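You operate a simulated robot arm through the tools that you are given. There is no shell and no other tool. Be economical: measure what you need, move in short steps, check, and stop when the job is done.

Carry out the task below with a simulated two-armed robot. There is one attempt and no reset: what you move stays moved.

Task
Take the soap box out of the black holder and fit the tissue box in.
Fine: soap box on the upper rack shelf; the tissue box is in the hair drawer; shut it. Where these are worked on the way, their far stop is far enough and under half their travel is too little: hair drawer.
Where things are to end (x, y in the base frame): teal soap box within 60 mm of [720, -170].

The check looks at the end state, three seconds after you hand in, the way a careful person would. Anything else that was tipped, shoved, dropped, spilled or broken makes it a failure.

Robot
Two 7-joint arms with two-finger parallel grippers on one trunk, on a base that drives. Base frame: it is fixed to the floor where the robot stands at the start and does not move with it; the origin is under the middle of the robot, x ahead of it, y to its left, z up. Lengths are in mm, angles in rad, forces in N, time in s.
The left shoulder is at the start at [50, 161, 1098], the right one opposite. With the tool pointing down near the work surface each hand reaches from about 100 to 640 mm from the robot's upright axis, wherever it stands, measured 20 degrees to its own side. Places, roughly: cover [700, 0, 1200]; hair drawer [500, 1600, 700]; upper shelf of the open rack [800, -200, 1000]; white tissue box [500, 1500, 750]. Payload 3.43 kg a hand.
The TCP of each hand is the grasp point between the finger pads, 30 mm short of the fingertips. In the tool frame z runs along the fingers and y along their closing line. The gripper opens to 94 mm. The fingers are 28 mm wide and 10 mm thick; the gripper's body (50 by 96 mm) begins 55 mm behind the TCP.
Orientation is told as [roll, pitch, yaw] about the base's x, y, z axes, in that order, counted from this pose: with the fingers straight down and closing along the base's y, the tool's x points along the base's -x, its y along +y and its z along -z.

Tools
- The arms move only by the tool play_rows. It takes "left_motion", "right_motion" or both (then of equal length, played together; a hand with none holds still); each is a list of rows, each a list of 6 numbers: the shift along the tool's x, y, z in mm, then the turn, a rotation vector about the tool's x, y, z in rad. In form: [[x, y, z, ax, ay, az], ...]. A call has 1 to 20 rows; each row is the pose to reach, as a shift and turn from the pose commanded when the call began, along the tool's axes at that moment. "left_grip" and "right_grip" are, for a hand that has rows, the closure, from 0 (fully open) to 1 (shut), set as the call begins (left out, the last holds). A row lasts 0.2 s, in which the tool goes at most 50 mm and 0.15 rad; a call with a longer step from one row to the next is refused whole, and so is a gripper value outside its range. Where a pose cannot be reached the arm comes as near as it can. A force on the tool above 40 N (or 10 N above the force at the start of the call, whichever is more), or a blocked arm, ends the call early, and 0.2 s more pass. The fingers move at their own pace (about 45 mm/s each) and stop on an object; they squeeze with about 33 N. The grip force told is the motor's: it shows also when the fingers shut on nothing. Time passes only in rows, and 0.2 s behind the last, so rows that repeat a pose let the fingers close. It gives the time, the measured TCP pose, the force on the tool (base axes), the opening and the grip force at its end, in the units of the frame above (readings bear some noise), with the torque about the TCP (base axes, N m) and any sound that the robot's microphone picked up.
- Cameras (640 x 400 px; columns grow to the right, rows downward): "scene" is now at [139.5, -3.2, 1264.9]; the picture's right is [-0.08, -1.00, 0.00], its down [-0.25, 0.02, -0.97] and it looks along [0.97, -0.08, -0.25] (base axes); focal length 248 px, centre (320, 200). "left" rides on the left gripper at [76, -14, -102] in its tool frame; the picture's right is [0.18, 0.98, 0.00], its down [-0.75, 0.14, -0.64] and it looks along [-0.63, 0.12, 0.77] (tool axes); focal length 243 px, centre (320, 200). "right" rides on the right gripper at [76, 14, -102] in its tool frame; the picture's right is [-0.18, 0.98, 0.00], its down [-0.75, -0.14, -0.64] and it looks along [-0.63, -0.12, 0.77] (tool axes); focal length 243 px, centre (320, 200). There is no depth. A picture from a camera that has moved, and an enlarged one, comes with that camera's place and axes in the base frame and with its lens. The place of the scene camera against the robot may be out by one fixed shift of up to 18 mm in any direction.
- snapshot(camera): a new picture of that camera. No time passes.
- raise_lower(by): slides the trunk up (or, below 0, down) by that many mm; the arms and the scene camera ride with it, the base frame stays. It gives what a move gives, with no picture.
- steer(legs): drives the robot by 1 to 6 legs, each [ahead, left, turn to the left] in mm, mm and rad, along the robot's own axes; the way and the turn of a leg run together, so that a leg with both is an arc; at most 1500 mm and 3.142 rad a leg. The arms and the cameras ride along, it lands a little off, and it stops where it bumps. It gives what a move gives.
- aim_head(pan, tilt): turns the head with the scene camera to pan (to the left, within 1.396 rad either way) and tilt (down, from -0.506 to 1.204), counted from straight ahead of the robot. It gives what a move gives.
- inspect(camera, box): a new picture of the part [left, top, right, bottom] of that camera's present view, enlarged. No time passes.
- sign_off(): hands the job in; it is judged then, once.

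Go step by step. Nothing tells you exact positions but the pictures and the camera data: compare them with the known pose of the tool, close in by small moves and look again before you grip or let go. The budget is 120 turns and 92 pictures, counting those below and the enlarged ones. Unless the task says otherwise, let go and move clear before handing in, and close with one line.

The tools are called after "Emit:" by a JSON object that holds its "fn" and its "kwargs". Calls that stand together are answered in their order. play_rows: Moves the arms, as the interface text tells. Its arguments: {"type":"object","properties":{"left_motion":{"type":"array","items":{"type":"array","items":{"type":"number"}}},"left_grip":{"type":"number"},"right_motion":{"type":"array","items":{"type":"array","items":{"type":"number"}}},"right_grip":{"type":"number"}},"required":[]} The other tools are called the same way: raise_lower (by) slides the trunk up or down; steer (legs) drives the base; aim_head (pan, tilt) turns the head that bears the scene camera; snapshot (camera) takes a picture; inspect (camera, box) takes an enlarged picture of a part of a camera's view; sign_off () hands the job in.

At the start:

```text
time: 0.0
left_tcp_pos: [400.7, 86.7, 999.8]
left_ee_rot: [0.0, -0.002, 0.0]
left_contact_force: [-0.3, 0.3, 0.2]
left_wrist_torque: [-0.01, 0.02, 0.03]
left_width: 93.9
left_gripper_force: 0.2
right_tcp_pos: [376.3, -163.5, 1000.5]
right_ee_rot: [0.001, 0.001, 0.001]
right_contact_force: [1.2, -0.9, -0.3]
right_wrist_torque: [0.02, -0.01, 0.02]
right_width: 94.1
right_gripper_force: 0.0
trunk travel left (down, up): [-125.0, 142.0]
robot x, y, heading: [1.1, 2.0, -0.002]
head pan, tilt: [-0.08, 0.251]
```

scene: 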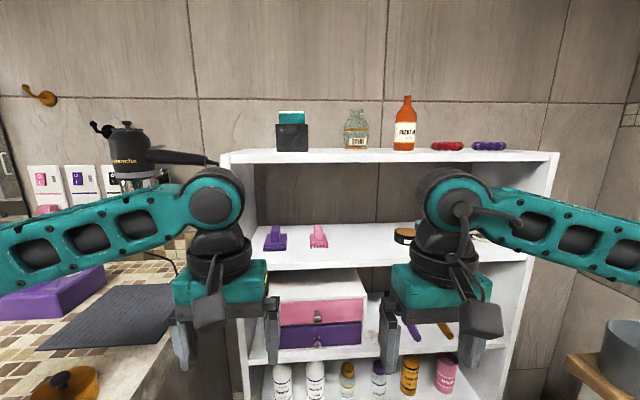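
right: 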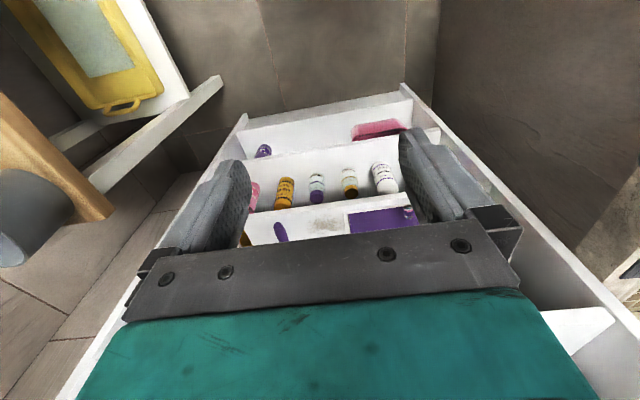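
left: 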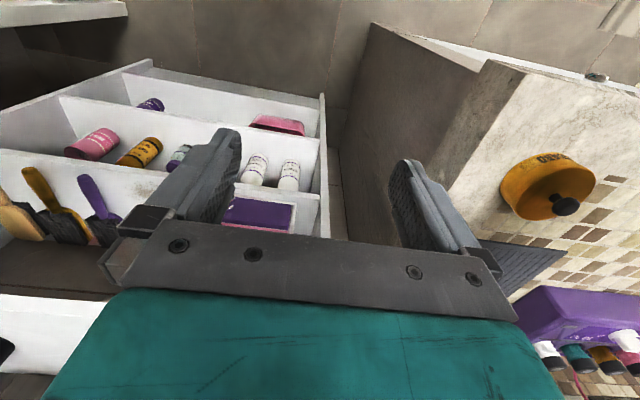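

I see a teal box in a black holder on top of the rack, and the open shelf below it. Let me look closer.

Emit:
{"fn": "inspect", "kwargs": {"camera": "scene", "box": [220, 80, 420, 260]}}

Emit:
{"fn": "aim_head", "kwargs": {"pan": 1.2, "tilt": 0.4}}

Emit:
{"fn": "snapshot", "kwargs": {"camera": "scene"}}

```text
2.22 times, centred on (320, 170) of scene
camera zoom: at [139.5, -3.2, 1264.9], right [-0.08, -1.0, 0.0], down [-0.25, 0.02, -0.97], along [0.97, -0.08, -0.25], focal length 551 px, centre (320, 267)
```

zoom: 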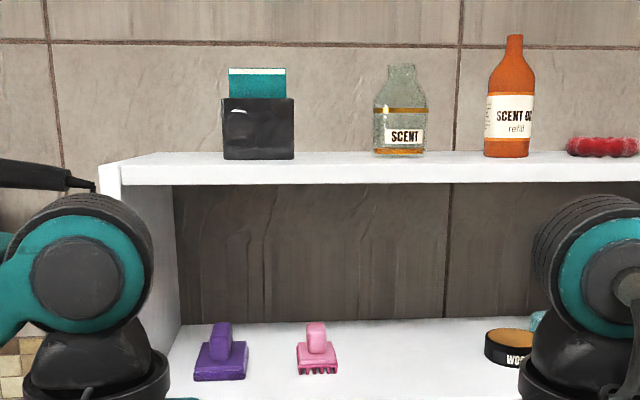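

```text
time: 1.4
left_tcp_pos: [401.2, 84.3, 999.8]
left_ee_rot: [0.0, -0.001, 0.001]
left_contact_force: [-0.5, 0.4, -0.3]
left_wrist_torque: [-0.04, 0.01, 0.0]
left_width: 94.1
left_gripper_force: 0.1
right_tcp_pos: [375.5, -164.0, 999.1]
right_ee_rot: [0.002, -0.001, 0.001]
right_contact_force: [0.1, -0.3, -0.5]
right_wrist_torque: [0.01, 0.0, 0.04]
right_width: 93.9
right_gripper_force: 0.1
trunk travel left (down, up): [-125.0, 142.0]
robot x, y, heading: [-5.3, -0.3, -0.001]
head pan, tilt: [1.201, 0.4]
```

```text
87 pictures are left
camera scene: at [80.0, 90.5, 1251.1], right [0.93, -0.36, 0.0], down [-0.14, -0.36, -0.92], along [0.33, 0.86, -0.39], focal length 248 px, centre (320, 200)
```

scene: 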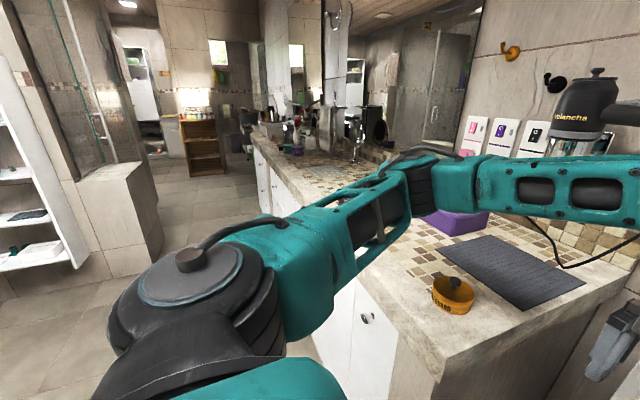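

The rack's holder sits near x≈700, y≈10, and the counter with drawers runs to the left. I raise the trunk to get parallax and reach, and look ahead again.

Emit:
{"fn": "raise_lower", "kwargs": {"by": 135}}

Emit:
{"fn": "aim_head", "kwargs": {"pan": -0.08, "tilt": 0.35}}

Emit:
{"fn": "snapshot", "kwargs": {"camera": "scene"}}

Emit:
{"fn": "inspect", "kwargs": {"camera": "scene", "box": [220, 80, 420, 260]}}

```text
time: 3.1
left_tcp_pos: [401.3, 85.6, 1134.4]
left_ee_rot: [0.0, -0.002, -0.001]
left_contact_force: [0.4, 0.0, 0.3]
left_wrist_torque: [0.03, 0.03, -0.03]
left_width: 94.0
left_gripper_force: 0.0
right_tcp_pos: [375.8, -163.2, 1134.0]
right_ee_rot: [-0.002, 0.0, 0.0]
right_contact_force: [-0.4, -0.4, 0.0]
right_wrist_torque: [0.0, -0.02, 0.0]
right_width: 94.1
right_gripper_force: 0.1
trunk travel left (down, up): [-260.0, 7.0]
robot x, y, heading: [-0.3, -1.8, -0.0]
head pan, tilt: [1.201, 0.4]
```

```text
time: 4.5
left_tcp_pos: [401.6, 84.1, 1133.9]
left_ee_rot: [0.0, -0.001, 0.002]
left_contact_force: [-1.0, 0.3, -0.4]
left_wrist_torque: [-0.02, -0.03, -0.01]
left_width: 93.8
left_gripper_force: 0.1
right_tcp_pos: [374.3, -163.7, 1135.6]
right_ee_rot: [-0.001, -0.002, 0.0]
right_contact_force: [0.2, 0.2, -0.3]
right_wrist_torque: [0.04, -0.04, 0.0]
right_width: 94.0
right_gripper_force: 0.1
trunk travel left (down, up): [-260.0, 7.0]
robot x, y, heading: [-1.3, -0.4, 0.001]
head pan, tilt: [-0.08, 0.351]
```

```text
86 pictures are left
camera scene: at [139.2, -3.2, 1390.7], right [-0.08, -1.0, 0.0], down [-0.34, 0.03, -0.94], along [0.94, -0.07, -0.34], focal length 248 px, centre (320, 200)
```

scene: 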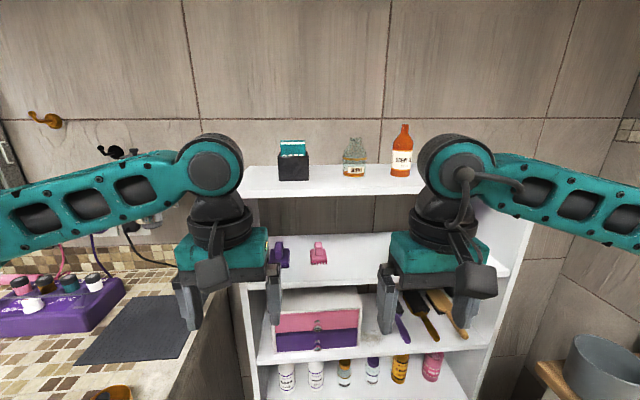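

```text
2.22 times, centred on (320, 170) of scene
camera zoom: at [139.2, -3.2, 1390.7], right [-0.08, -1.0, 0.0], down [-0.34, 0.03, -0.94], along [0.94, -0.07, -0.34], focal length 551 px, centre (320, 267)
```

zoom: 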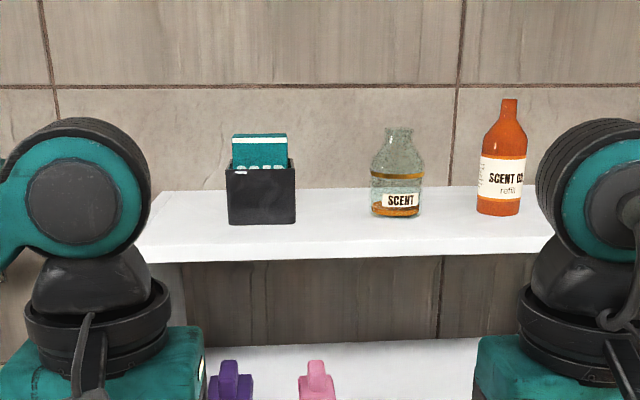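

Triangulating: the holder's front face is at about [707, 14], its base on the top board at z≈1232, rim ≈1287 and box top ≈1322. I drive a bit closer and to the right for the right arm.

Emit:
{"fn": "steer", "kwargs": {"legs": [[100, -60, 0]]}}

Emit:
{"fn": "play_rows", "kwargs": {"right_motion": [[0, 0, -40, 0, -0.14, 0], [0, 0, -80, 0, -0.28, 0], [0, 0, -120, 0, -0.42, 0], [0, 0, -160, 0, -0.56, 0], [0, 0, -200, 0, -0.7, 0], [0, 0, -240, 0, -0.785, 0]], "right_grip": 0}}

Emit:
{"fn": "snapshot", "kwargs": {"camera": "right"}}

Emit:
{"fn": "snapshot", "kwargs": {"camera": "scene"}}

```text
time: 5.8
left_tcp_pos: [501.8, 24.1, 1133.5]
left_ee_rot: [0.0, 0.002, -0.002]
left_contact_force: [0.1, -0.6, -0.7]
left_wrist_torque: [0.02, 0.05, 0.02]
left_width: 94.2
left_gripper_force: 0.0
right_tcp_pos: [474.8, -225.2, 1134.7]
right_ee_rot: [0.003, 0.001, 0.0]
right_contact_force: [0.1, -0.6, 0.4]
right_wrist_torque: [0.02, 0.03, 0.0]
right_width: 93.9
right_gripper_force: 0.0
trunk travel left (down, up): [-260.0, 7.0]
robot x, y, heading: [99.9, -55.5, -0.0]
head pan, tilt: [-0.08, 0.351]
```

```text
time: 7.2
left_tcp_pos: [500.5, 25.2, 1135.6]
left_ee_rot: [0.0, 0.001, -0.002]
left_contact_force: [-0.7, 0.1, -0.3]
left_wrist_torque: [0.01, -0.04, 0.02]
left_width: 93.8
left_gripper_force: 0.0
right_tcp_pos: [475.1, -225.1, 1377.2]
right_ee_rot: [0.001, -0.786, -0.003]
right_contact_force: [0.3, 0.5, -0.2]
right_wrist_torque: [-0.01, -0.03, 0.0]
right_width: 94.1
right_gripper_force: 0.0
trunk travel left (down, up): [-260.0, 7.0]
robot x, y, heading: [102.3, -58.9, 0.0]
head pan, tilt: [-0.08, 0.351]
```

```text
84 pictures are left
camera right: at [349.2, -210.4, 1395.0], right [0.13, 0.98, 0.13], down [0.08, -0.14, 0.99], along [0.99, -0.12, -0.09], focal length 243 px, centre (320, 200)
```

right: 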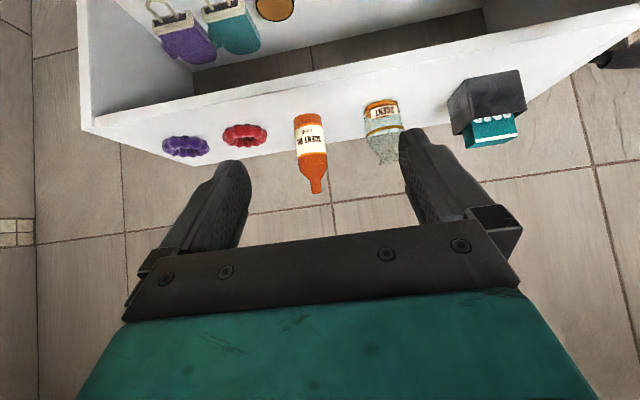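

```text
83 pictures are left
camera scene: at [238.5, -62.7, 1390.7], right [-0.08, -1.0, 0.0], down [-0.34, 0.03, -0.94], along [0.94, -0.08, -0.34], focal length 248 px, centre (320, 200)
```

scene: 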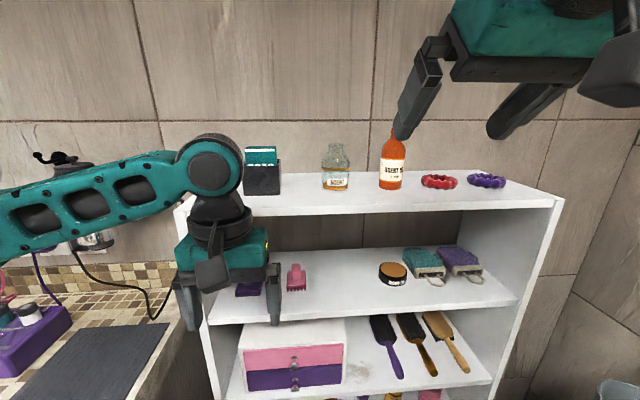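

Left arm stands in the way; I move it aside and back, then bring the right hand above and before the holder for a close look.

Emit:
{"fn": "play_rows", "kwargs": {"left_motion": [[20, 25, 0, 0, 0, 0], [40, 50, 0, 0, 0, 0], [60, 75, 0, 0, 0, 0], [80, 100, 0, 0, 0, 0], [100, 125, 0, 0, 0, 0], [120, 150, 0, 0, 0, 0]]}}

Emit:
{"fn": "play_rows", "kwargs": {"right_motion": [[-21, 34, 9, 0, 0, 0], [-42, 68, 18, 0, 0, 0], [-64, 102, 27, 0, 0, 0], [-85, 136, 36, 0, 0, 0], [-106, 170, 45, 0, 0, 0], [-127, 205, 54, 0, 0, 0], [-148, 239, 63, 0, 0, 0]]}}

Emit:
{"fn": "snapshot", "kwargs": {"camera": "right"}}

Emit:
{"fn": "snapshot", "kwargs": {"camera": "scene"}}

```text
time: 8.6
left_tcp_pos: [380.5, 175.2, 1135.8]
left_ee_rot: [0.0, 0.0, -0.001]
left_contact_force: [0.0, 0.1, 0.3]
left_wrist_torque: [-0.01, -0.02, -0.03]
left_width: 94.1
left_gripper_force: 0.1
right_tcp_pos: [474.4, -225.3, 1375.7]
right_ee_rot: [-0.001, -0.785, -0.001]
right_contact_force: [-1.1, 0.0, -0.1]
right_wrist_torque: [0.0, -0.01, 0.0]
right_width: 94.3
right_gripper_force: 0.0
trunk travel left (down, up): [-260.0, 7.0]
robot x, y, heading: [97.5, -55.0, 0.007]
head pan, tilt: [-0.08, 0.351]
```

```text
time: 10.2
left_tcp_pos: [381.4, 175.8, 1134.5]
left_ee_rot: [-0.001, 0.001, -0.002]
left_contact_force: [0.0, 0.0, 0.2]
left_wrist_torque: [-0.05, 0.02, 0.0]
left_width: 94.3
left_gripper_force: 0.0
right_tcp_pos: [628.1, 17.8, 1435.6]
right_ee_rot: [-0.005, -0.786, 0.003]
right_contact_force: [-0.6, 0.4, -0.4]
right_wrist_torque: [-0.01, 0.0, 0.01]
right_width: 94.0
right_gripper_force: 0.0
trunk travel left (down, up): [-260.0, 7.0]
robot x, y, heading: [99.3, -56.6, -0.005]
head pan, tilt: [-0.08, 0.351]
```

```text
82 pictures are left
camera right: at [501.3, 32.2, 1455.0], right [0.13, 0.98, 0.13], down [0.08, -0.14, 0.99], along [0.99, -0.12, -0.1], focal length 243 px, centre (320, 200)
```

right: 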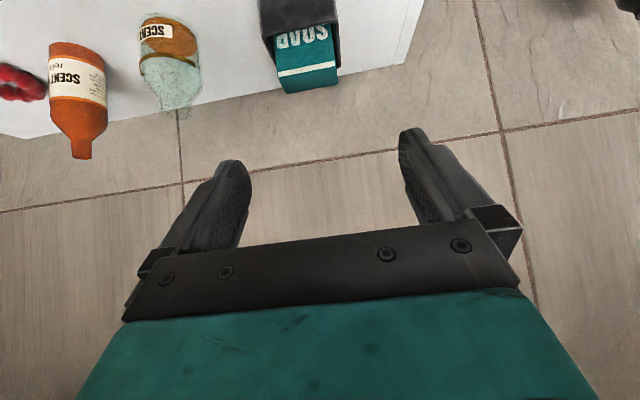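

```text
81 pictures are left
camera scene: at [238.8, -61.3, 1390.7], right [-0.08, -1.0, 0.0], down [-0.34, 0.03, -0.94], along [0.94, -0.08, -0.34], focal length 248 px, centre (320, 200)
```

scene: 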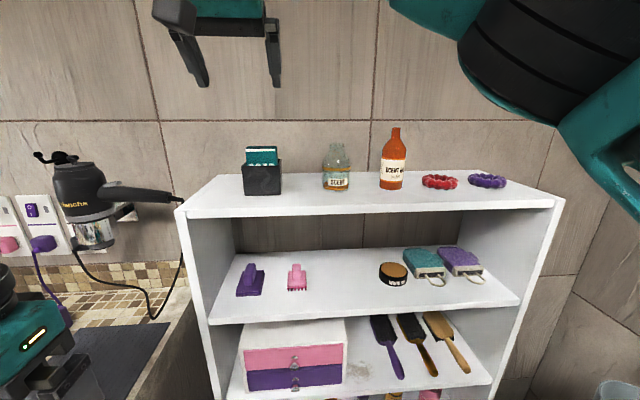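

Emit:
{"fn": "inspect", "kwargs": {"camera": "right", "box": [240, 0, 400, 100]}}

Emit:
{"fn": "inspect", "kwargs": {"camera": "scene", "box": [200, 120, 360, 220]}}

```text
4.00 times, centred on (320, 50) of right
camera zoom: at [501.3, 32.2, 1455.0], right [0.13, 0.98, 0.13], down [0.08, -0.14, 0.99], along [0.99, -0.12, -0.1], focal length 970 px, centre (320, 800)
```

zoom: 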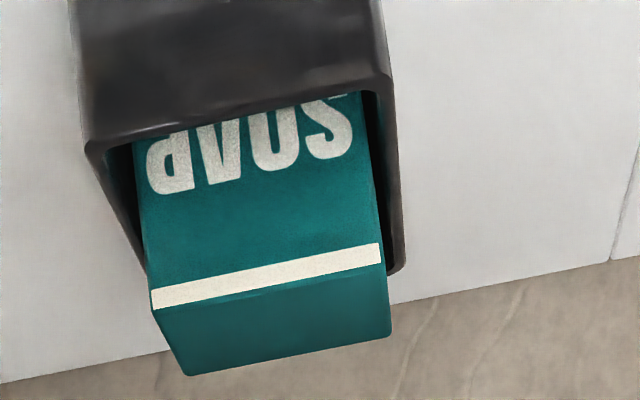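

```text
4.00 times, centred on (280, 170) of scene
camera zoom: at [238.8, -61.3, 1390.7], right [-0.08, -1.0, 0.0], down [-0.34, 0.03, -0.94], along [0.94, -0.08, -0.34], focal length 992 px, centre (480, 320)
```

zoom: 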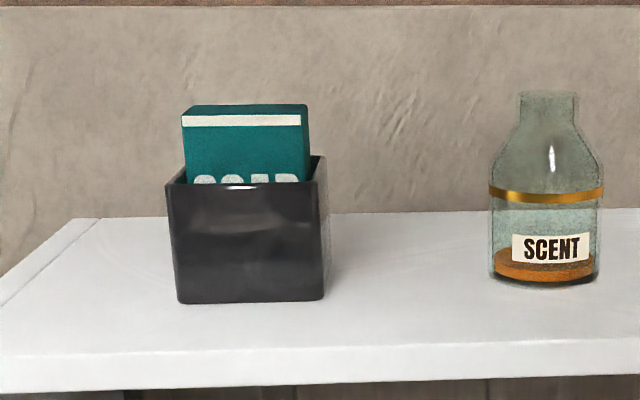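

Emit:
{"fn": "play_rows", "kwargs": {"right_motion": [[8, -3, 24, 0, 0, 0], [17, -6, 48, 0, 0, 0]]}}

Emit:
{"fn": "inspect", "kwargs": {"camera": "right", "box": [220, 20, 380, 120]}}

```text
time: 10.8
left_tcp_pos: [382.1, 174.5, 1137.4]
left_ee_rot: [0.001, 0.0, -0.003]
left_contact_force: [0.1, 0.2, 0.0]
left_wrist_torque: [-0.02, 0.0, -0.01]
left_width: 93.9
left_gripper_force: 0.0
right_tcp_pos: [648.7, 8.8, 1388.6]
right_ee_rot: [0.002, -0.784, -0.003]
right_contact_force: [0.6, 0.5, -0.1]
right_wrist_torque: [-0.01, -0.01, 0.02]
right_width: 94.0
right_gripper_force: 0.1
trunk travel left (down, up): [-260.0, 7.0]
robot x, y, heading: [101.3, -58.1, 0.003]
head pan, tilt: [-0.08, 0.351]
```

```text
4.00 times, centred on (300, 70) of right
camera zoom: at [522.3, 23.6, 1408.2], right [0.13, 0.98, 0.13], down [0.08, -0.14, 0.99], along [0.99, -0.12, -0.1], focal length 970 px, centre (400, 720)
```

zoom: 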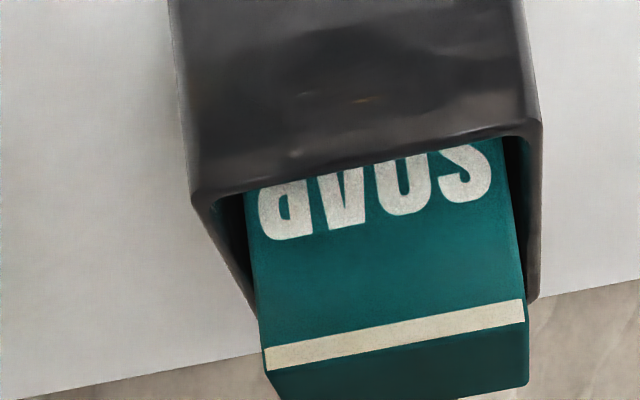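

The soap box's front-top edge is at about x=714, y=9, z≈1313, 55 wide and ~28 thick. I go down along the tool axis so the tips straddle the protruding part, then check.

Emit:
{"fn": "play_rows", "kwargs": {"right_motion": [[2, 0, 24, 0, 0, 0], [3, 0, 48, 0, 0, 0], [5, 0, 72, 0, 0, 0], [6, 0, 93, 0, 0, 0], [6, 0, 93, 0, 0, 0]]}}

Emit:
{"fn": "inspect", "kwargs": {"camera": "scene", "box": [160, 80, 360, 220]}}

Emit:
{"fn": "snapshot", "kwargs": {"camera": "right"}}

```text
time: 11.9
left_tcp_pos: [381.3, 175.0, 1136.0]
left_ee_rot: [0.0, 0.0, -0.004]
left_contact_force: [-0.4, -0.6, 0.3]
left_wrist_torque: [0.0, 0.01, -0.02]
left_width: 94.1
left_gripper_force: 0.0
right_tcp_pos: [708.0, 9.2, 1318.3]
right_ee_rot: [-0.001, -0.785, -0.002]
right_contact_force: [-0.2, -0.5, -1.2]
right_wrist_torque: [0.0, -0.02, 0.0]
right_width: 93.8
right_gripper_force: 0.0
trunk travel left (down, up): [-260.0, 7.0]
robot x, y, heading: [98.0, -62.4, 0.001]
head pan, tilt: [-0.08, 0.351]
```

```text
2.86 times, centred on (260, 150) of scene
camera zoom: at [238.7, -63.0, 1390.7], right [-0.08, -1.0, 0.0], down [-0.34, 0.03, -0.94], along [0.94, -0.08, -0.34], focal length 708 px, centre (491, 343)
```

zoom: 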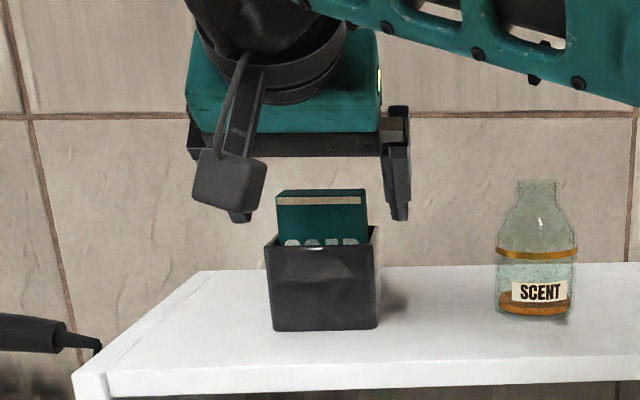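

```text
76 pictures are left
camera right: at [582.7, 22.7, 1337.8], right [0.13, 0.98, 0.13], down [0.08, -0.14, 0.99], along [0.99, -0.12, -0.1], focal length 243 px, centre (320, 200)
```

right: 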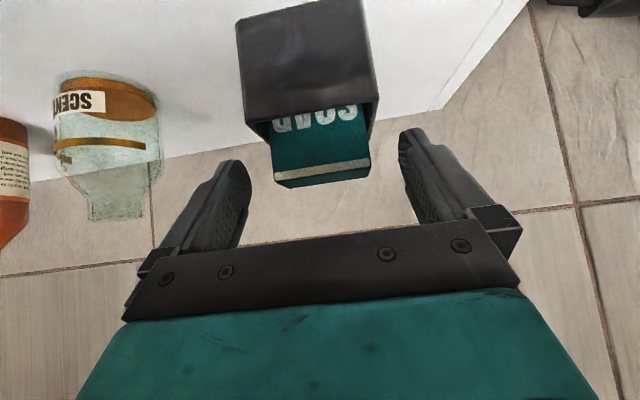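

Three views agree on front-top edge x≈724, z≈1307, so I advance 15 mm and lower 11 mm, then check from the scene camera.

Emit:
{"fn": "play_rows", "kwargs": {"right_motion": [[-1, 0, 9, 0, 0, 0], [-3, 0, 18, 0, 0, 0], [-3, 0, 18, 0, 0, 0]]}}

Emit:
{"fn": "inspect", "kwargs": {"camera": "scene", "box": [190, 90, 350, 190]}}

Emit:
{"fn": "snapshot", "kwargs": {"camera": "right"}}

```text
time: 12.8
left_tcp_pos: [381.4, 174.8, 1135.4]
left_ee_rot: [0.0, 0.001, -0.002]
left_contact_force: [1.3, -0.2, -0.7]
left_wrist_torque: [-0.02, 0.03, 0.0]
left_width: 94.4
left_gripper_force: 0.1
right_tcp_pos: [723.0, 7.6, 1308.1]
right_ee_rot: [0.0, -0.786, -0.003]
right_contact_force: [0.0, 0.4, 0.2]
right_wrist_torque: [0.0, -0.01, 0.03]
right_width: 94.1
right_gripper_force: 0.1
trunk travel left (down, up): [-260.0, 7.0]
robot x, y, heading: [98.8, -58.6, 0.004]
head pan, tilt: [-0.08, 0.351]
```

```text
4.00 times, centred on (270, 140) of scene
camera zoom: at [238.8, -62.9, 1390.7], right [-0.08, -1.0, 0.0], down [-0.34, 0.03, -0.94], along [0.94, -0.08, -0.34], focal length 992 px, centre (520, 440)
```

zoom: 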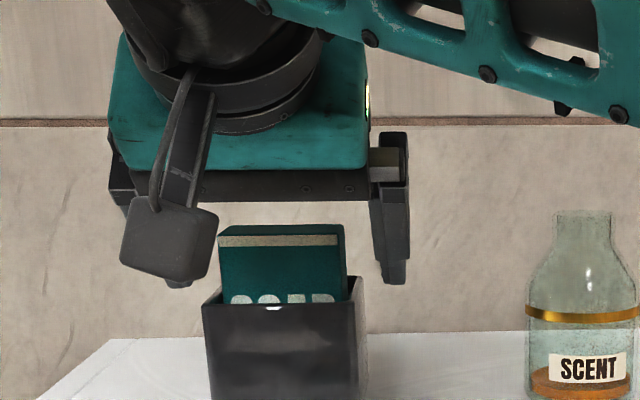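

```text
74 pictures are left
camera right: at [597.1, 22.4, 1327.4], right [0.13, 0.98, 0.13], down [0.08, -0.14, 0.99], along [0.99, -0.12, -0.1], focal length 243 px, centre (320, 200)
```

right: 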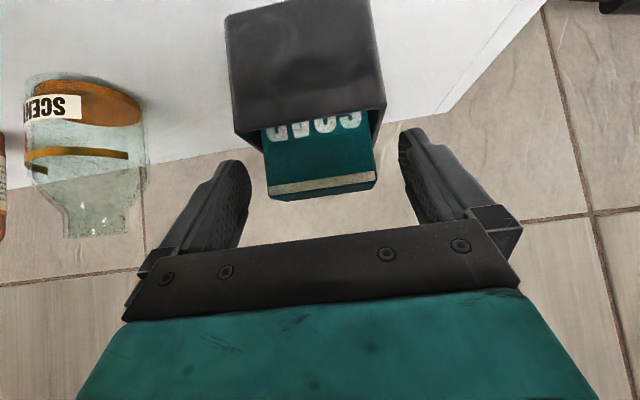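

The pads straddle the box with tips just above the holder's rim. Closing.

Emit:
{"fn": "play_rows", "kwargs": {"right_motion": [[0, 0, 0, 0, 0, 0], [0, 0, 0, 0, 0, 0], [0, 0, 0, 0, 0, 0], [0, 0, 0, 0, 0, 0], [0, 0, 0, 0, 0, 0]], "right_grip": 1}}

Emit:
{"fn": "play_rows", "kwargs": {"right_motion": [[-7, 0, -7, 0, 0, 0], [-14, 0, -14, 0, 0, 0], [-21, 0, -21, 0, 0, 0]]}}

Emit:
{"fn": "inspect", "kwargs": {"camera": "scene", "box": [190, 90, 350, 190]}}

```text
time: 13.9
left_tcp_pos: [381.8, 175.7, 1136.1]
left_ee_rot: [0.0, 0.0, 0.001]
left_contact_force: [0.9, -0.4, -0.1]
left_wrist_torque: [0.01, -0.02, 0.0]
left_width: 94.2
left_gripper_force: 0.1
right_tcp_pos: [723.3, 8.0, 1307.6]
right_ee_rot: [0.001, -0.782, -0.002]
right_contact_force: [0.9, 2.0, -0.9]
right_wrist_torque: [0.51, -0.2, 0.56]
right_width: 71.4
right_gripper_force: 44.5
trunk travel left (down, up): [-260.0, 7.0]
robot x, y, heading: [100.4, -57.6, -0.003]
head pan, tilt: [-0.08, 0.351]
```

```text
time: 14.5
left_tcp_pos: [382.5, 175.2, 1135.0]
left_ee_rot: [0.0, 0.001, -0.001]
left_contact_force: [-0.8, -0.6, 0.5]
left_wrist_torque: [0.04, 0.0, -0.03]
left_width: 93.9
left_gripper_force: 0.1
right_tcp_pos: [724.0, 9.1, 1308.4]
right_ee_rot: [-0.009, -0.758, 0.005]
right_contact_force: [7.4, 0.7, -9.1]
right_wrist_torque: [0.26, -0.66, 0.12]
right_width: 71.5
right_gripper_force: 45.0
trunk travel left (down, up): [-260.0, 7.0]
robot x, y, heading: [103.5, -59.2, -0.006]
head pan, tilt: [-0.08, 0.351]
stopped in row 2 (right hand): the force on the tool passed its limit at 47 N (the readings are from after the stop); the commanded pose is now the measured one
```

```text
4.00 times, centred on (270, 140) of scene
camera zoom: at [241.0, -62.6, 1390.6], right [-0.08, -1.0, 0.0], down [-0.34, 0.03, -0.94], along [0.94, -0.08, -0.35], focal length 992 px, centre (520, 440)
```

zoom: 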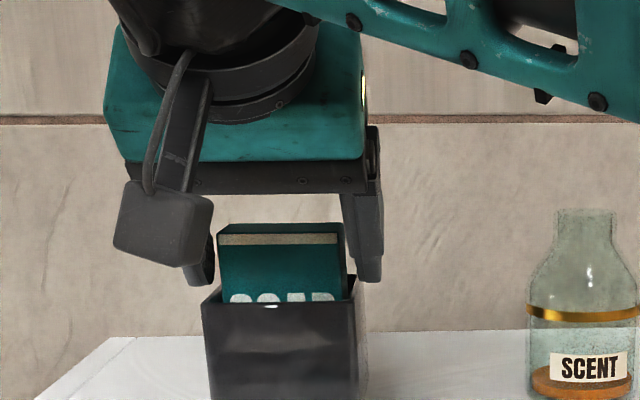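

The pads stopped at 71 mm — on the holder, which is fixed — so I was slightly too low. I open, rise, flatten the tool a bit and re-approach higher.

Emit:
{"fn": "play_rows", "kwargs": {"right_motion": [[0, 0, 0, 0, 0, 0], [0, 0, 0, 0, 0, 0], [0, 0, 0, 0, 0, 0], [-7, 0, -7.3, 0, 0, 0], [-13.8, 0, -14.5, 0, 0, 0], [-13.8, 0, -14.5, 0, -0.14, 0], [-13.8, 0, -14.5, 0, -0.28, 0], [-13.8, 0, -14.5, 0, -0.28, 0]], "right_grip": 0}}

Emit:
{"fn": "inspect", "kwargs": {"camera": "scene", "box": [190, 90, 350, 190]}}

Emit:
{"fn": "inspect", "kwargs": {"camera": "right", "box": [200, 60, 440, 210]}}

```text
time: 16.3
left_tcp_pos: [381.6, 175.7, 1135.1]
left_ee_rot: [-0.001, 0.0, -0.002]
left_contact_force: [-0.1, 0.1, -0.4]
left_wrist_torque: [0.02, 0.03, 0.0]
left_width: 94.1
left_gripper_force: 0.1
right_tcp_pos: [720.8, 7.9, 1330.9]
right_ee_rot: [-0.01, -1.042, 0.008]
right_contact_force: [0.3, -0.9, 0.4]
right_wrist_torque: [-0.03, 0.0, 0.04]
right_width: 93.9
right_gripper_force: 0.0
trunk travel left (down, up): [-260.0, 7.0]
robot x, y, heading: [101.9, -60.7, -0.003]
head pan, tilt: [-0.08, 0.351]
```

```text
4.00 times, centred on (270, 140) of scene
camera zoom: at [238.8, -63.0, 1390.7], right [-0.08, -1.0, 0.0], down [-0.34, 0.03, -0.94], along [0.94, -0.08, -0.34], focal length 992 px, centre (520, 440)
```

zoom: 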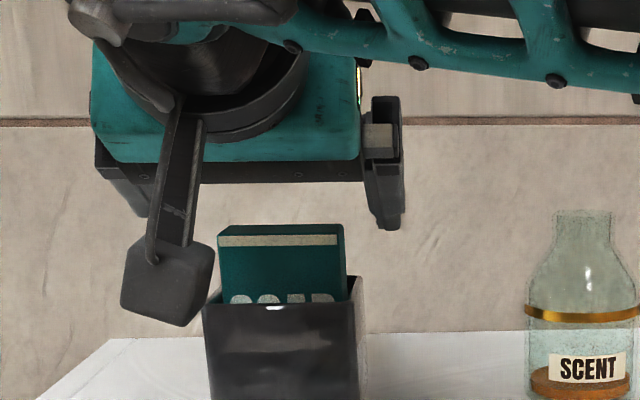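

```text
2.67 times, centred on (320, 135) of right
camera zoom: at [594.4, 23.8, 1317.8], right [0.09, 0.98, 0.15], down [-0.17, -0.13, 0.98], along [0.98, -0.12, 0.16], focal length 647 px, centre (320, 373)
```

zoom: 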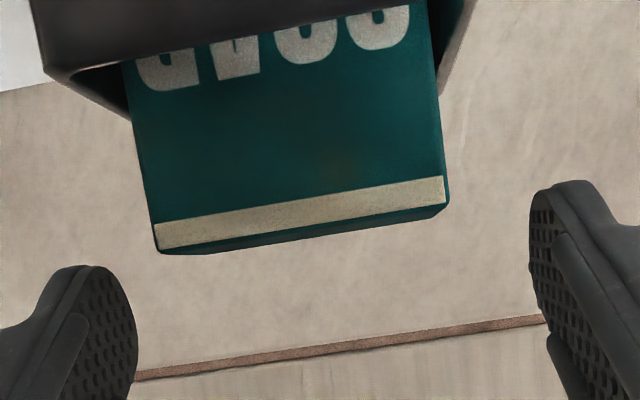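

Rim comes out at ≈1278 and box top at 1307. I lower to z≈1310 and close.

Emit:
{"fn": "play_rows", "kwargs": {"right_motion": [[8, 0, 7, 0, 0, 0], [16, 0, 14, 0, 0, 0], [16, 0, 14, 0, 0, 0]]}}

Emit:
{"fn": "play_rows", "kwargs": {"right_motion": [[0, 0, 0, 0, 0, 0], [0, 0, 0, 0, 0, 0], [0, 0, 0, 0, 0, 0], [0, 0, 0, 0, 0, 0], [0, 0, 0, 0, 0, 0]], "right_grip": 1}}

Emit:
{"fn": "inspect", "kwargs": {"camera": "scene", "box": [190, 90, 350, 190]}}

```text
time: 17.1
left_tcp_pos: [382.5, 174.3, 1135.5]
left_ee_rot: [0.002, 0.001, -0.002]
left_contact_force: [-0.7, -0.2, 0.1]
left_wrist_torque: [-0.03, 0.05, 0.0]
left_width: 94.1
left_gripper_force: 0.0
right_tcp_pos: [725.3, 9.3, 1309.1]
right_ee_rot: [-0.012, -1.04, 0.006]
right_contact_force: [-0.3, -0.5, -0.6]
right_wrist_torque: [0.0, 0.0, 0.01]
right_width: 94.2
right_gripper_force: 0.0
trunk travel left (down, up): [-260.0, 7.0]
robot x, y, heading: [99.6, -59.1, 0.0]
head pan, tilt: [-0.08, 0.351]
```

```text
time: 18.3
left_tcp_pos: [382.1, 174.5, 1136.4]
left_ee_rot: [-0.001, 0.0, -0.003]
left_contact_force: [-0.8, 0.4, -0.8]
left_wrist_torque: [0.01, 0.0, 0.01]
left_width: 93.9
left_gripper_force: 0.1
right_tcp_pos: [724.7, 8.8, 1310.0]
right_ee_rot: [-0.012, -1.04, 0.008]
right_contact_force: [-0.7, -0.6, -0.1]
right_wrist_torque: [0.03, -0.04, -0.02]
right_width: 61.3
right_gripper_force: 32.5
trunk travel left (down, up): [-260.0, 7.0]
robot x, y, heading: [105.5, -57.9, 0.005]
head pan, tilt: [-0.08, 0.351]
```

```text
4.00 times, centred on (270, 140) of scene
camera zoom: at [238.8, -63.0, 1390.7], right [-0.08, -1.0, 0.0], down [-0.34, 0.03, -0.94], along [0.94, -0.08, -0.34], focal length 992 px, centre (520, 440)
```

zoom: 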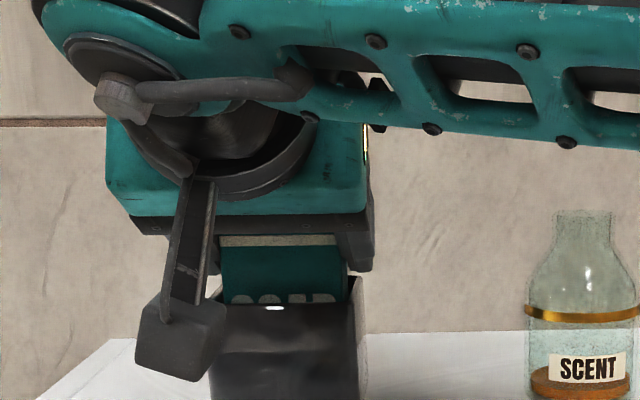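

61 mm – consistent with the box. Lifting straight up in small steps.

Emit:
{"fn": "play_rows", "kwargs": {"right_motion": [[-8.6, 0, -5, 0, 0, 0], [-17.2, 0, -10.1, 0, 0, 0], [-34.5, 0, -20.2, 0, 0, 0], [-52, 0, -30.3, 0, 0, 0], [-69, 0, -40.4, 0, 0, 0], [-69, 0, -40.4, 0, 0, 0]]}}

Emit:
{"fn": "inspect", "kwargs": {"camera": "scene", "box": [180, 60, 380, 200]}}

```text
time: 19.7
left_tcp_pos: [380.8, 175.6, 1136.2]
left_ee_rot: [-0.002, 0.0, -0.003]
left_contact_force: [-0.2, 0.8, 0.2]
left_wrist_torque: [0.04, 0.02, 0.0]
left_width: 94.2
left_gripper_force: 0.0
right_tcp_pos: [724.1, 8.6, 1388.8]
right_ee_rot: [-0.011, -1.041, 0.009]
right_contact_force: [0.6, -0.1, -1.4]
right_wrist_torque: [0.01, -0.02, 0.03]
right_width: 61.3
right_gripper_force: 32.9
trunk travel left (down, up): [-260.0, 7.0]
robot x, y, heading: [100.4, -58.0, 0.002]
head pan, tilt: [-0.08, 0.351]
```

```text
2.86 times, centred on (280, 130) of scene
camera zoom: at [239.0, -63.1, 1390.6], right [-0.08, -1.0, 0.0], down [-0.34, 0.03, -0.94], along [0.94, -0.08, -0.34], focal length 708 px, centre (434, 400)
```

zoom: 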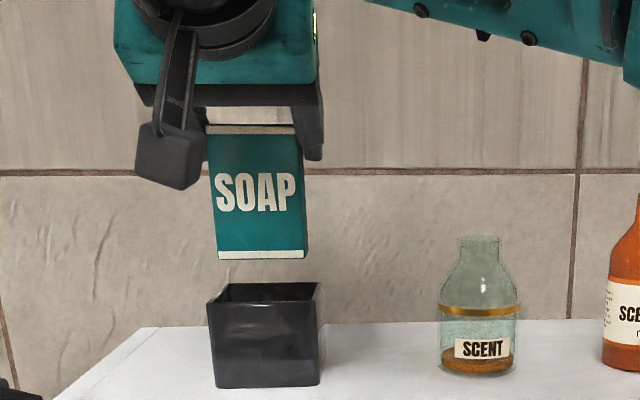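

The soap box is out, clean. I back off 200 mm, then move right and down in front of the upper shelf.

Emit:
{"fn": "play_rows", "kwargs": {"right_motion": [[20, 0, -34.5, 0, 0, 0], [40, 0, -69, 0, 0, 0], [61, 0, -103.6, 0, 0, 0], [81, 0, -138, 0, 0, 0], [101, 0, -172.6, 0, 0, 0], [130, -25.5, -155.6, 0, 0, 0], [159, -51, -138.6, 0, 0, 0], [188, -76.5, -121.6, 0, 0, 0], [217, -102, -104.6, 0, 0, 0], [246, -127.5, -87.6, 0, 0, 0], [275, -153, -70.6, 0, 0, 0], [304, -179, -53.6, 0, 0, 0], [304, -179, -53.6, 0, 0, 0]]}}

Emit:
{"fn": "snapshot", "kwargs": {"camera": "scene"}}

Emit:
{"fn": "snapshot", "kwargs": {"camera": "right"}}

```text
time: 22.5
left_tcp_pos: [382.7, 175.5, 1136.5]
left_ee_rot: [0.0, 0.0, -0.001]
left_contact_force: [-0.4, 1.3, 0.9]
left_wrist_torque: [-0.03, 0.04, 0.0]
left_width: 93.9
left_gripper_force: 0.1
right_tcp_pos: [523.1, -168.6, 1155.3]
right_ee_rot: [-0.012, -1.039, 0.01]
right_contact_force: [0.4, -0.2, -1.3]
right_wrist_torque: [0.0, -0.01, 0.02]
right_width: 61.1
right_gripper_force: 33.1
trunk travel left (down, up): [-260.0, 7.0]
robot x, y, heading: [104.6, -62.4, -0.003]
head pan, tilt: [-0.08, 0.351]
```

```text
68 pictures are left
camera scene: at [238.8, -62.5, 1390.7], right [-0.08, -1.0, 0.0], down [-0.34, 0.03, -0.94], along [0.94, -0.08, -0.34], focal length 248 px, centre (320, 200)
```

scene: 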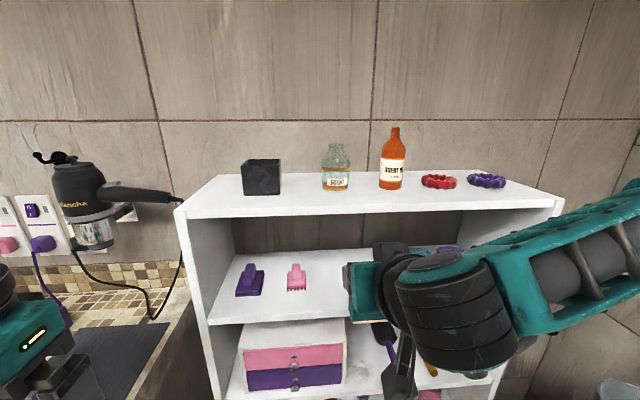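

```text
67 pictures are left
camera right: at [397.1, -154.4, 1142.0], right [0.1, 0.98, 0.15], down [-0.17, -0.13, 0.98], along [0.98, -0.12, 0.16], focal length 243 px, centre (320, 200)
```

right: 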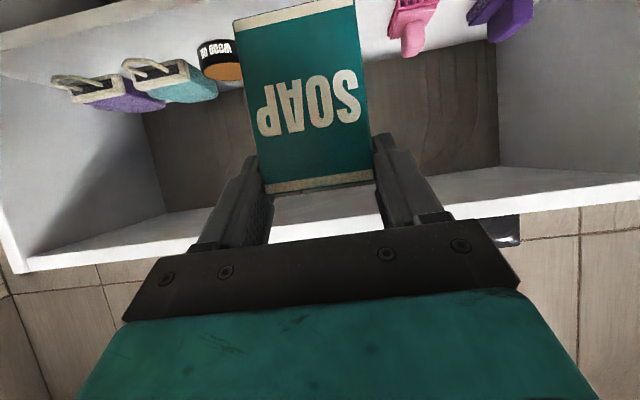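

The soap hangs upright before the upper shelf; top board's underside is at ≈1198 and the shelf surface ≈1005. I lower to z≈1112 then enter, then look.

Emit:
{"fn": "play_rows", "kwargs": {"right_motion": [[18, 0, 11, 0, 0, 0], [37, 0, 21.8, 0, 0, 0], [20, 0, 50, 0, 0, 0], [4, 0, 78, 0, 0, 0], [-13, 0, 106, 0, 0, 0], [-30, 0, 134.6, 0, 0, 0], [-30, 0, 134.6, 0, 0, 0]]}}

Emit:
{"fn": "snapshot", "kwargs": {"camera": "right"}}

Emit:
{"fn": "snapshot", "kwargs": {"camera": "scene"}}

```text
time: 24.1
left_tcp_pos: [382.2, 176.3, 1135.7]
left_ee_rot: [0.0, 0.001, -0.001]
left_contact_force: [-0.3, 0.0, 0.3]
left_wrist_torque: [-0.02, 0.0, -0.02]
left_width: 93.9
left_gripper_force: 0.0
right_tcp_pos: [657.7, -169.2, 1114.5]
right_ee_rot: [-0.013, -1.04, 0.009]
right_contact_force: [0.3, 0.9, -0.5]
right_wrist_torque: [-0.02, -0.01, 0.0]
right_width: 61.6
right_gripper_force: 33.2
trunk travel left (down, up): [-260.0, 7.0]
robot x, y, heading: [98.3, -62.0, 0.002]
head pan, tilt: [-0.08, 0.351]
```

```text
66 pictures are left
camera right: at [530.5, -155.8, 1100.8], right [0.1, 0.98, 0.15], down [-0.17, -0.13, 0.98], along [0.98, -0.12, 0.16], focal length 243 px, centre (320, 200)
```

right: 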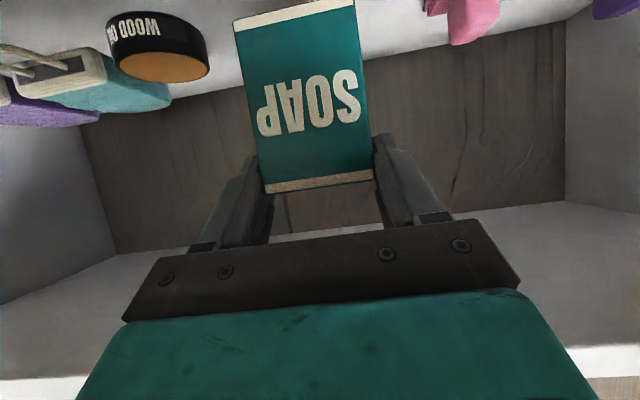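

```text
65 pictures are left
camera scene: at [238.6, -63.1, 1390.7], right [-0.08, -1.0, 0.0], down [-0.34, 0.03, -0.94], along [0.94, -0.08, -0.34], focal length 248 px, centre (320, 200)
```

scene: 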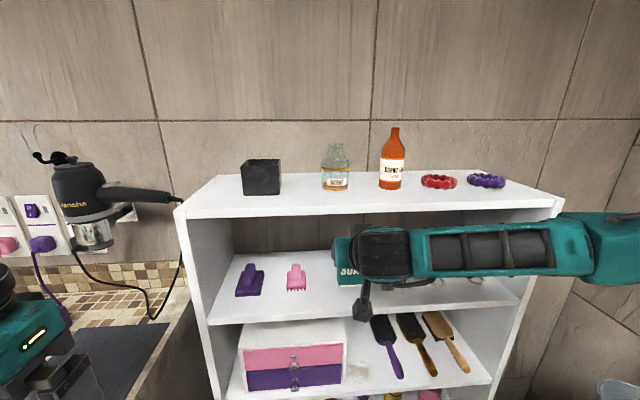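

Everything clear. I advance 30 mm more and lower gently, watching for contact.

Emit:
{"fn": "play_rows", "kwargs": {"right_motion": [[-8, 0, 13, 0, 0, 0], [-15, 0, 26, 0, 0, 0], [-11, 0, 28, 0, 0, 0], [-8, 0, 30, 0, 0, 0]]}}

Emit:
{"fn": "play_rows", "kwargs": {"right_motion": [[2.6, 0, 1.5, 0, 0, 0], [5.2, 0, 3, 0, 0, 0]]}}

Emit:
{"fn": "snapshot", "kwargs": {"camera": "right"}}

```text
time: 25.1
left_tcp_pos: [382.1, 175.1, 1136.5]
left_ee_rot: [-0.001, -0.001, -0.002]
left_contact_force: [0.1, -0.2, 0.3]
left_wrist_torque: [0.01, 0.01, 0.01]
left_width: 94.0
left_gripper_force: 0.0
right_tcp_pos: [687.6, -170.1, 1105.3]
right_ee_rot: [-0.01, -1.039, 0.008]
right_contact_force: [0.2, 0.3, -0.3]
right_wrist_torque: [0.0, 0.02, 0.01]
right_width: 61.8
right_gripper_force: 33.3
trunk travel left (down, up): [-260.0, 7.0]
robot x, y, heading: [105.1, -59.9, -0.001]
head pan, tilt: [-0.08, 0.351]
```

```text
time: 25.7
left_tcp_pos: [382.9, 175.1, 1135.8]
left_ee_rot: [0.001, 0.001, -0.001]
left_contact_force: [0.5, 0.5, -0.3]
left_wrist_torque: [-0.01, 0.03, -0.02]
left_width: 93.8
left_gripper_force: 0.1
right_tcp_pos: [687.5, -170.3, 1099.5]
right_ee_rot: [-0.01, -1.042, 0.008]
right_contact_force: [1.1, -0.5, -1.0]
right_wrist_torque: [0.05, 0.01, 0.02]
right_width: 61.5
right_gripper_force: 33.1
trunk travel left (down, up): [-260.0, 7.0]
robot x, y, heading: [97.4, -60.1, -0.005]
head pan, tilt: [-0.08, 0.351]
```

```text
64 pictures are left
camera right: at [560.5, -156.5, 1086.3], right [0.1, 0.98, 0.15], down [-0.17, -0.14, 0.98], along [0.98, -0.12, 0.16], focal length 243 px, centre (320, 200)
```

right: 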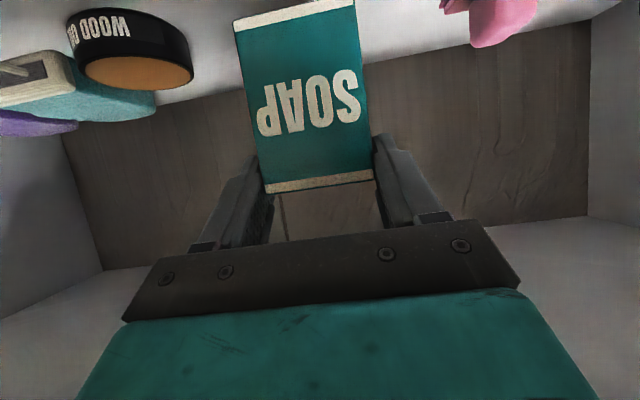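

Emit:
{"fn": "play_rows", "kwargs": {"right_motion": [[1.7, 0, 1, 0, 0, 0], [3.4, 0, 2, 0, 0, 0], [5.2, 0, 3, 0, 0, 0], [6.9, 0, 4, 0, 0, 0]]}}

Emit:
{"fn": "inspect", "kwargs": {"camera": "scene", "box": [300, 200, 460, 300]}}

```text
time: 26.7
left_tcp_pos: [381.2, 174.5, 1136.0]
left_ee_rot: [0.0, 0.0, -0.003]
left_contact_force: [0.5, -0.6, -0.3]
left_wrist_torque: [0.01, -0.02, -0.01]
left_width: 94.1
left_gripper_force: 0.1
right_tcp_pos: [686.1, -172.0, 1091.8]
right_ee_rot: [-0.014, -1.038, 0.008]
right_contact_force: [0.2, 0.1, -1.5]
right_wrist_torque: [0.02, 0.02, 0.02]
right_width: 61.2
right_gripper_force: 33.3
trunk travel left (down, up): [-260.0, 7.0]
robot x, y, heading: [99.7, -58.0, -0.0]
head pan, tilt: [-0.08, 0.351]
```

```text
4.00 times, centred on (380, 250) of scene
camera zoom: at [238.9, -63.0, 1390.7], right [-0.08, -1.0, 0.0], down [-0.34, 0.03, -0.94], along [0.94, -0.08, -0.34], focal length 992 px, centre (80, 0)
```

zoom: 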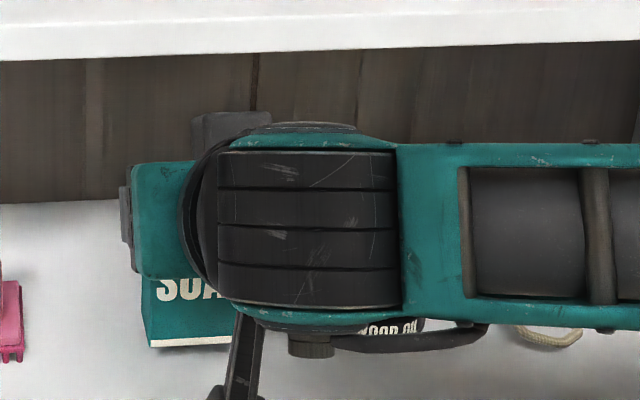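

Emit:
{"fn": "play_rows", "kwargs": {"right_motion": [[1.3, 0, 0.8, 0, 0, 0], [2.6, 0, 1.5, 0, 0, 0], [3.9, 0, 2.3, 0, 0, 0]]}}

Emit:
{"fn": "play_rows", "kwargs": {"right_motion": [[0.9, 0, 0.5, 0, 0, 0], [1.7, 0, 1, 0, 0, 0], [2.6, 0, 1.5, 0, 0, 0]]}}

```text
time: 27.5
left_tcp_pos: [382.2, 175.8, 1136.8]
left_ee_rot: [0.0, 0.0, -0.002]
left_contact_force: [-0.5, -0.8, 0.2]
left_wrist_torque: [0.05, 0.03, -0.01]
left_width: 94.1
left_gripper_force: 0.0
right_tcp_pos: [686.7, -171.9, 1087.8]
right_ee_rot: [-0.013, -1.04, 0.008]
right_contact_force: [0.6, -1.0, -2.0]
right_wrist_torque: [-0.02, 0.02, -0.01]
right_width: 61.7
right_gripper_force: 33.0
trunk travel left (down, up): [-260.0, 7.0]
robot x, y, heading: [99.5, -58.4, -0.004]
head pan, tilt: [-0.08, 0.351]
```

```text
time: 28.3
left_tcp_pos: [381.5, 174.7, 1135.5]
left_ee_rot: [0.0, 0.0, -0.003]
left_contact_force: [0.1, 0.7, -0.9]
left_wrist_torque: [-0.01, -0.02, -0.01]
left_width: 93.9
left_gripper_force: 0.0
right_tcp_pos: [685.8, -169.8, 1085.8]
right_ee_rot: [-0.013, -1.04, 0.009]
right_contact_force: [-0.1, -0.9, -1.4]
right_wrist_torque: [-0.01, 0.0, -0.02]
right_width: 61.6
right_gripper_force: 33.1
trunk travel left (down, up): [-260.0, 7.0]
robot x, y, heading: [100.2, -62.4, 0.0]
head pan, tilt: [-0.08, 0.351]
```

Emit:
{"fn": "play_rows", "kwargs": {"right_motion": [[0.9, 0, 0.5, 0, 0, 0], [1.7, 0, 1, 0, 0, 0], [2.6, 0, 1.5, 0, 0, 0]]}}

Emit:
{"fn": "play_rows", "kwargs": {"right_motion": [[0.9, 0, 0.5, 0, 0, 0], [1.7, 0, 1, 0, 0, 0], [2.6, 0, 1.5, 0, 0, 0]]}}

Emit:
{"fn": "inspect", "kwargs": {"camera": "scene", "box": [300, 200, 460, 300]}}

```text
time: 29.1
left_tcp_pos: [381.9, 174.5, 1136.1]
left_ee_rot: [0.0, 0.001, -0.003]
left_contact_force: [-0.4, -0.8, 0.1]
left_wrist_torque: [0.02, 0.03, -0.01]
left_width: 94.1
left_gripper_force: 0.0
right_tcp_pos: [686.2, -171.7, 1081.4]
right_ee_rot: [-0.012, -1.04, 0.008]
right_contact_force: [-0.1, -0.5, -1.5]
right_wrist_torque: [0.0, -0.02, 0.01]
right_width: 61.7
right_gripper_force: 33.2
trunk travel left (down, up): [-260.0, 7.0]
robot x, y, heading: [97.9, -62.5, -0.002]
head pan, tilt: [-0.08, 0.351]
```

```text
time: 29.9
left_tcp_pos: [382.4, 175.5, 1135.3]
left_ee_rot: [0.0, 0.0, -0.001]
left_contact_force: [0.9, -1.3, 0.3]
left_wrist_torque: [-0.01, -0.04, -0.01]
left_width: 93.8
left_gripper_force: 0.0
right_tcp_pos: [686.3, -170.1, 1079.0]
right_ee_rot: [-0.013, -1.041, 0.008]
right_contact_force: [-0.7, -0.8, -1.6]
right_wrist_torque: [0.0, 0.0, 0.02]
right_width: 61.3
right_gripper_force: 32.8
trunk travel left (down, up): [-260.0, 7.0]
robot x, y, heading: [97.3, -60.0, -0.002]
head pan, tilt: [-0.08, 0.351]
```

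```text
4.00 times, centred on (380, 250) of scene
camera zoom: at [238.9, -63.0, 1390.7], right [-0.08, -1.0, 0.0], down [-0.34, 0.03, -0.94], along [0.94, -0.08, -0.34], focal length 992 px, centre (80, 0)
```

zoom: 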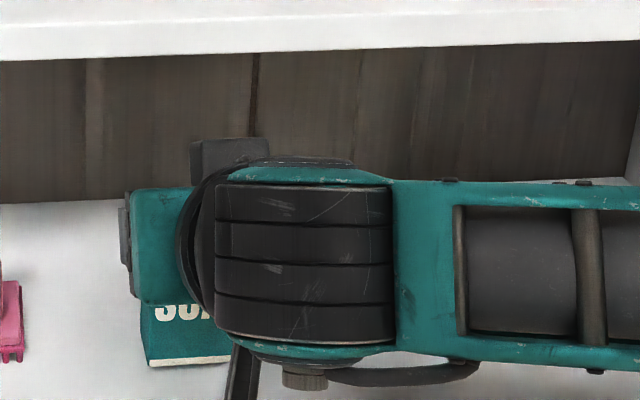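

Emit:
{"fn": "play_rows", "kwargs": {"right_motion": [[0.9, 0, 0.5, 0, 0, 0], [1.7, 0, 1, 0, 0, 0], [2.6, 0, 1.5, 0, 0, 0]]}}

Emit:
{"fn": "play_rows", "kwargs": {"right_motion": [[0.9, 0, 0.5, 0, 0, 0], [1.7, 0, 1, 0, 0, 0], [2.6, 0, 1.5, 0, 0, 0]]}}

Emit:
{"fn": "snapshot", "kwargs": {"camera": "right"}}

```text
time: 30.7
left_tcp_pos: [381.2, 174.8, 1136.4]
left_ee_rot: [-0.001, 0.001, -0.002]
left_contact_force: [-0.2, -0.7, -0.1]
left_wrist_torque: [0.0, -0.01, -0.01]
left_width: 93.9
left_gripper_force: 0.0
right_tcp_pos: [685.7, -171.6, 1074.9]
right_ee_rot: [-0.011, -1.04, 0.006]
right_contact_force: [-0.7, 0.7, -1.5]
right_wrist_torque: [0.02, 0.02, -0.03]
right_width: 61.7
right_gripper_force: 33.0
trunk travel left (down, up): [-260.0, 7.0]
robot x, y, heading: [97.6, -57.4, 0.001]
head pan, tilt: [-0.08, 0.351]
```

```text
time: 31.5
left_tcp_pos: [381.3, 174.1, 1135.8]
left_ee_rot: [0.0, -0.001, -0.001]
left_contact_force: [0.3, -0.5, 0.0]
left_wrist_torque: [-0.02, 0.02, -0.03]
left_width: 94.0
left_gripper_force: 0.0
right_tcp_pos: [685.4, -170.7, 1072.6]
right_ee_rot: [-0.013, -1.043, 0.007]
right_contact_force: [-0.2, -0.3, -0.2]
right_wrist_torque: [0.02, 0.02, 0.02]
right_width: 61.6
right_gripper_force: 32.6
trunk travel left (down, up): [-260.0, 7.0]
robot x, y, heading: [101.2, -59.6, -0.001]
head pan, tilt: [-0.08, 0.351]
```

```text
61 pictures are left
camera right: at [559.2, -156.7, 1059.2], right [0.1, 0.98, 0.15], down [-0.17, -0.14, 0.98], along [0.98, -0.12, 0.16], focal length 243 px, centre (320, 200)
```

right: 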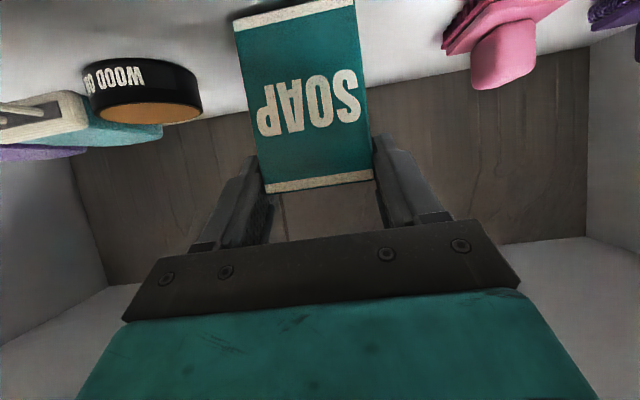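

Emit:
{"fn": "play_rows", "kwargs": {"right_motion": [[0.9, 0, 0.5, 0, 0, 0], [1.7, 0, 1, 0, 0, 0]]}}

Emit:
{"fn": "inspect", "kwargs": {"camera": "scene", "box": [300, 200, 460, 300]}}

```text
time: 32.1
left_tcp_pos: [382.1, 175.5, 1135.7]
left_ee_rot: [0.001, -0.001, -0.001]
left_contact_force: [0.3, -0.1, 0.1]
left_wrist_torque: [0.0, -0.02, 0.02]
left_width: 93.6
left_gripper_force: 0.0
right_tcp_pos: [685.9, -171.7, 1069.9]
right_ee_rot: [-0.012, -1.039, 0.007]
right_contact_force: [0.1, 0.5, -1.2]
right_wrist_torque: [0.01, 0.0, 0.01]
right_width: 61.5
right_gripper_force: 33.0
trunk travel left (down, up): [-260.0, 7.0]
robot x, y, heading: [98.4, -62.4, -0.003]
head pan, tilt: [-0.08, 0.351]
```

```text
4.00 times, centred on (380, 250) of scene
camera zoom: at [238.9, -63.0, 1390.7], right [-0.08, -1.0, 0.0], down [-0.34, 0.03, -0.94], along [0.94, -0.08, -0.34], focal length 992 px, centre (80, 0)
```

zoom: 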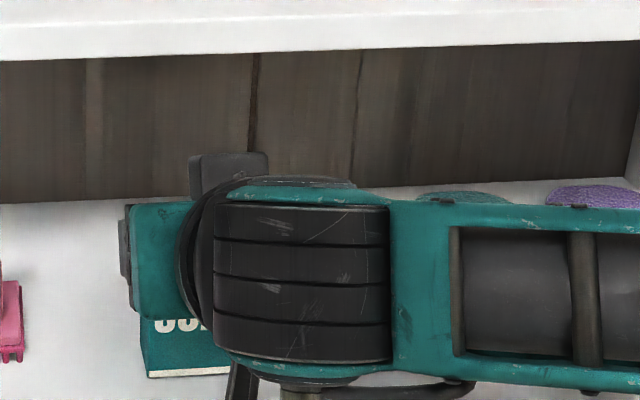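

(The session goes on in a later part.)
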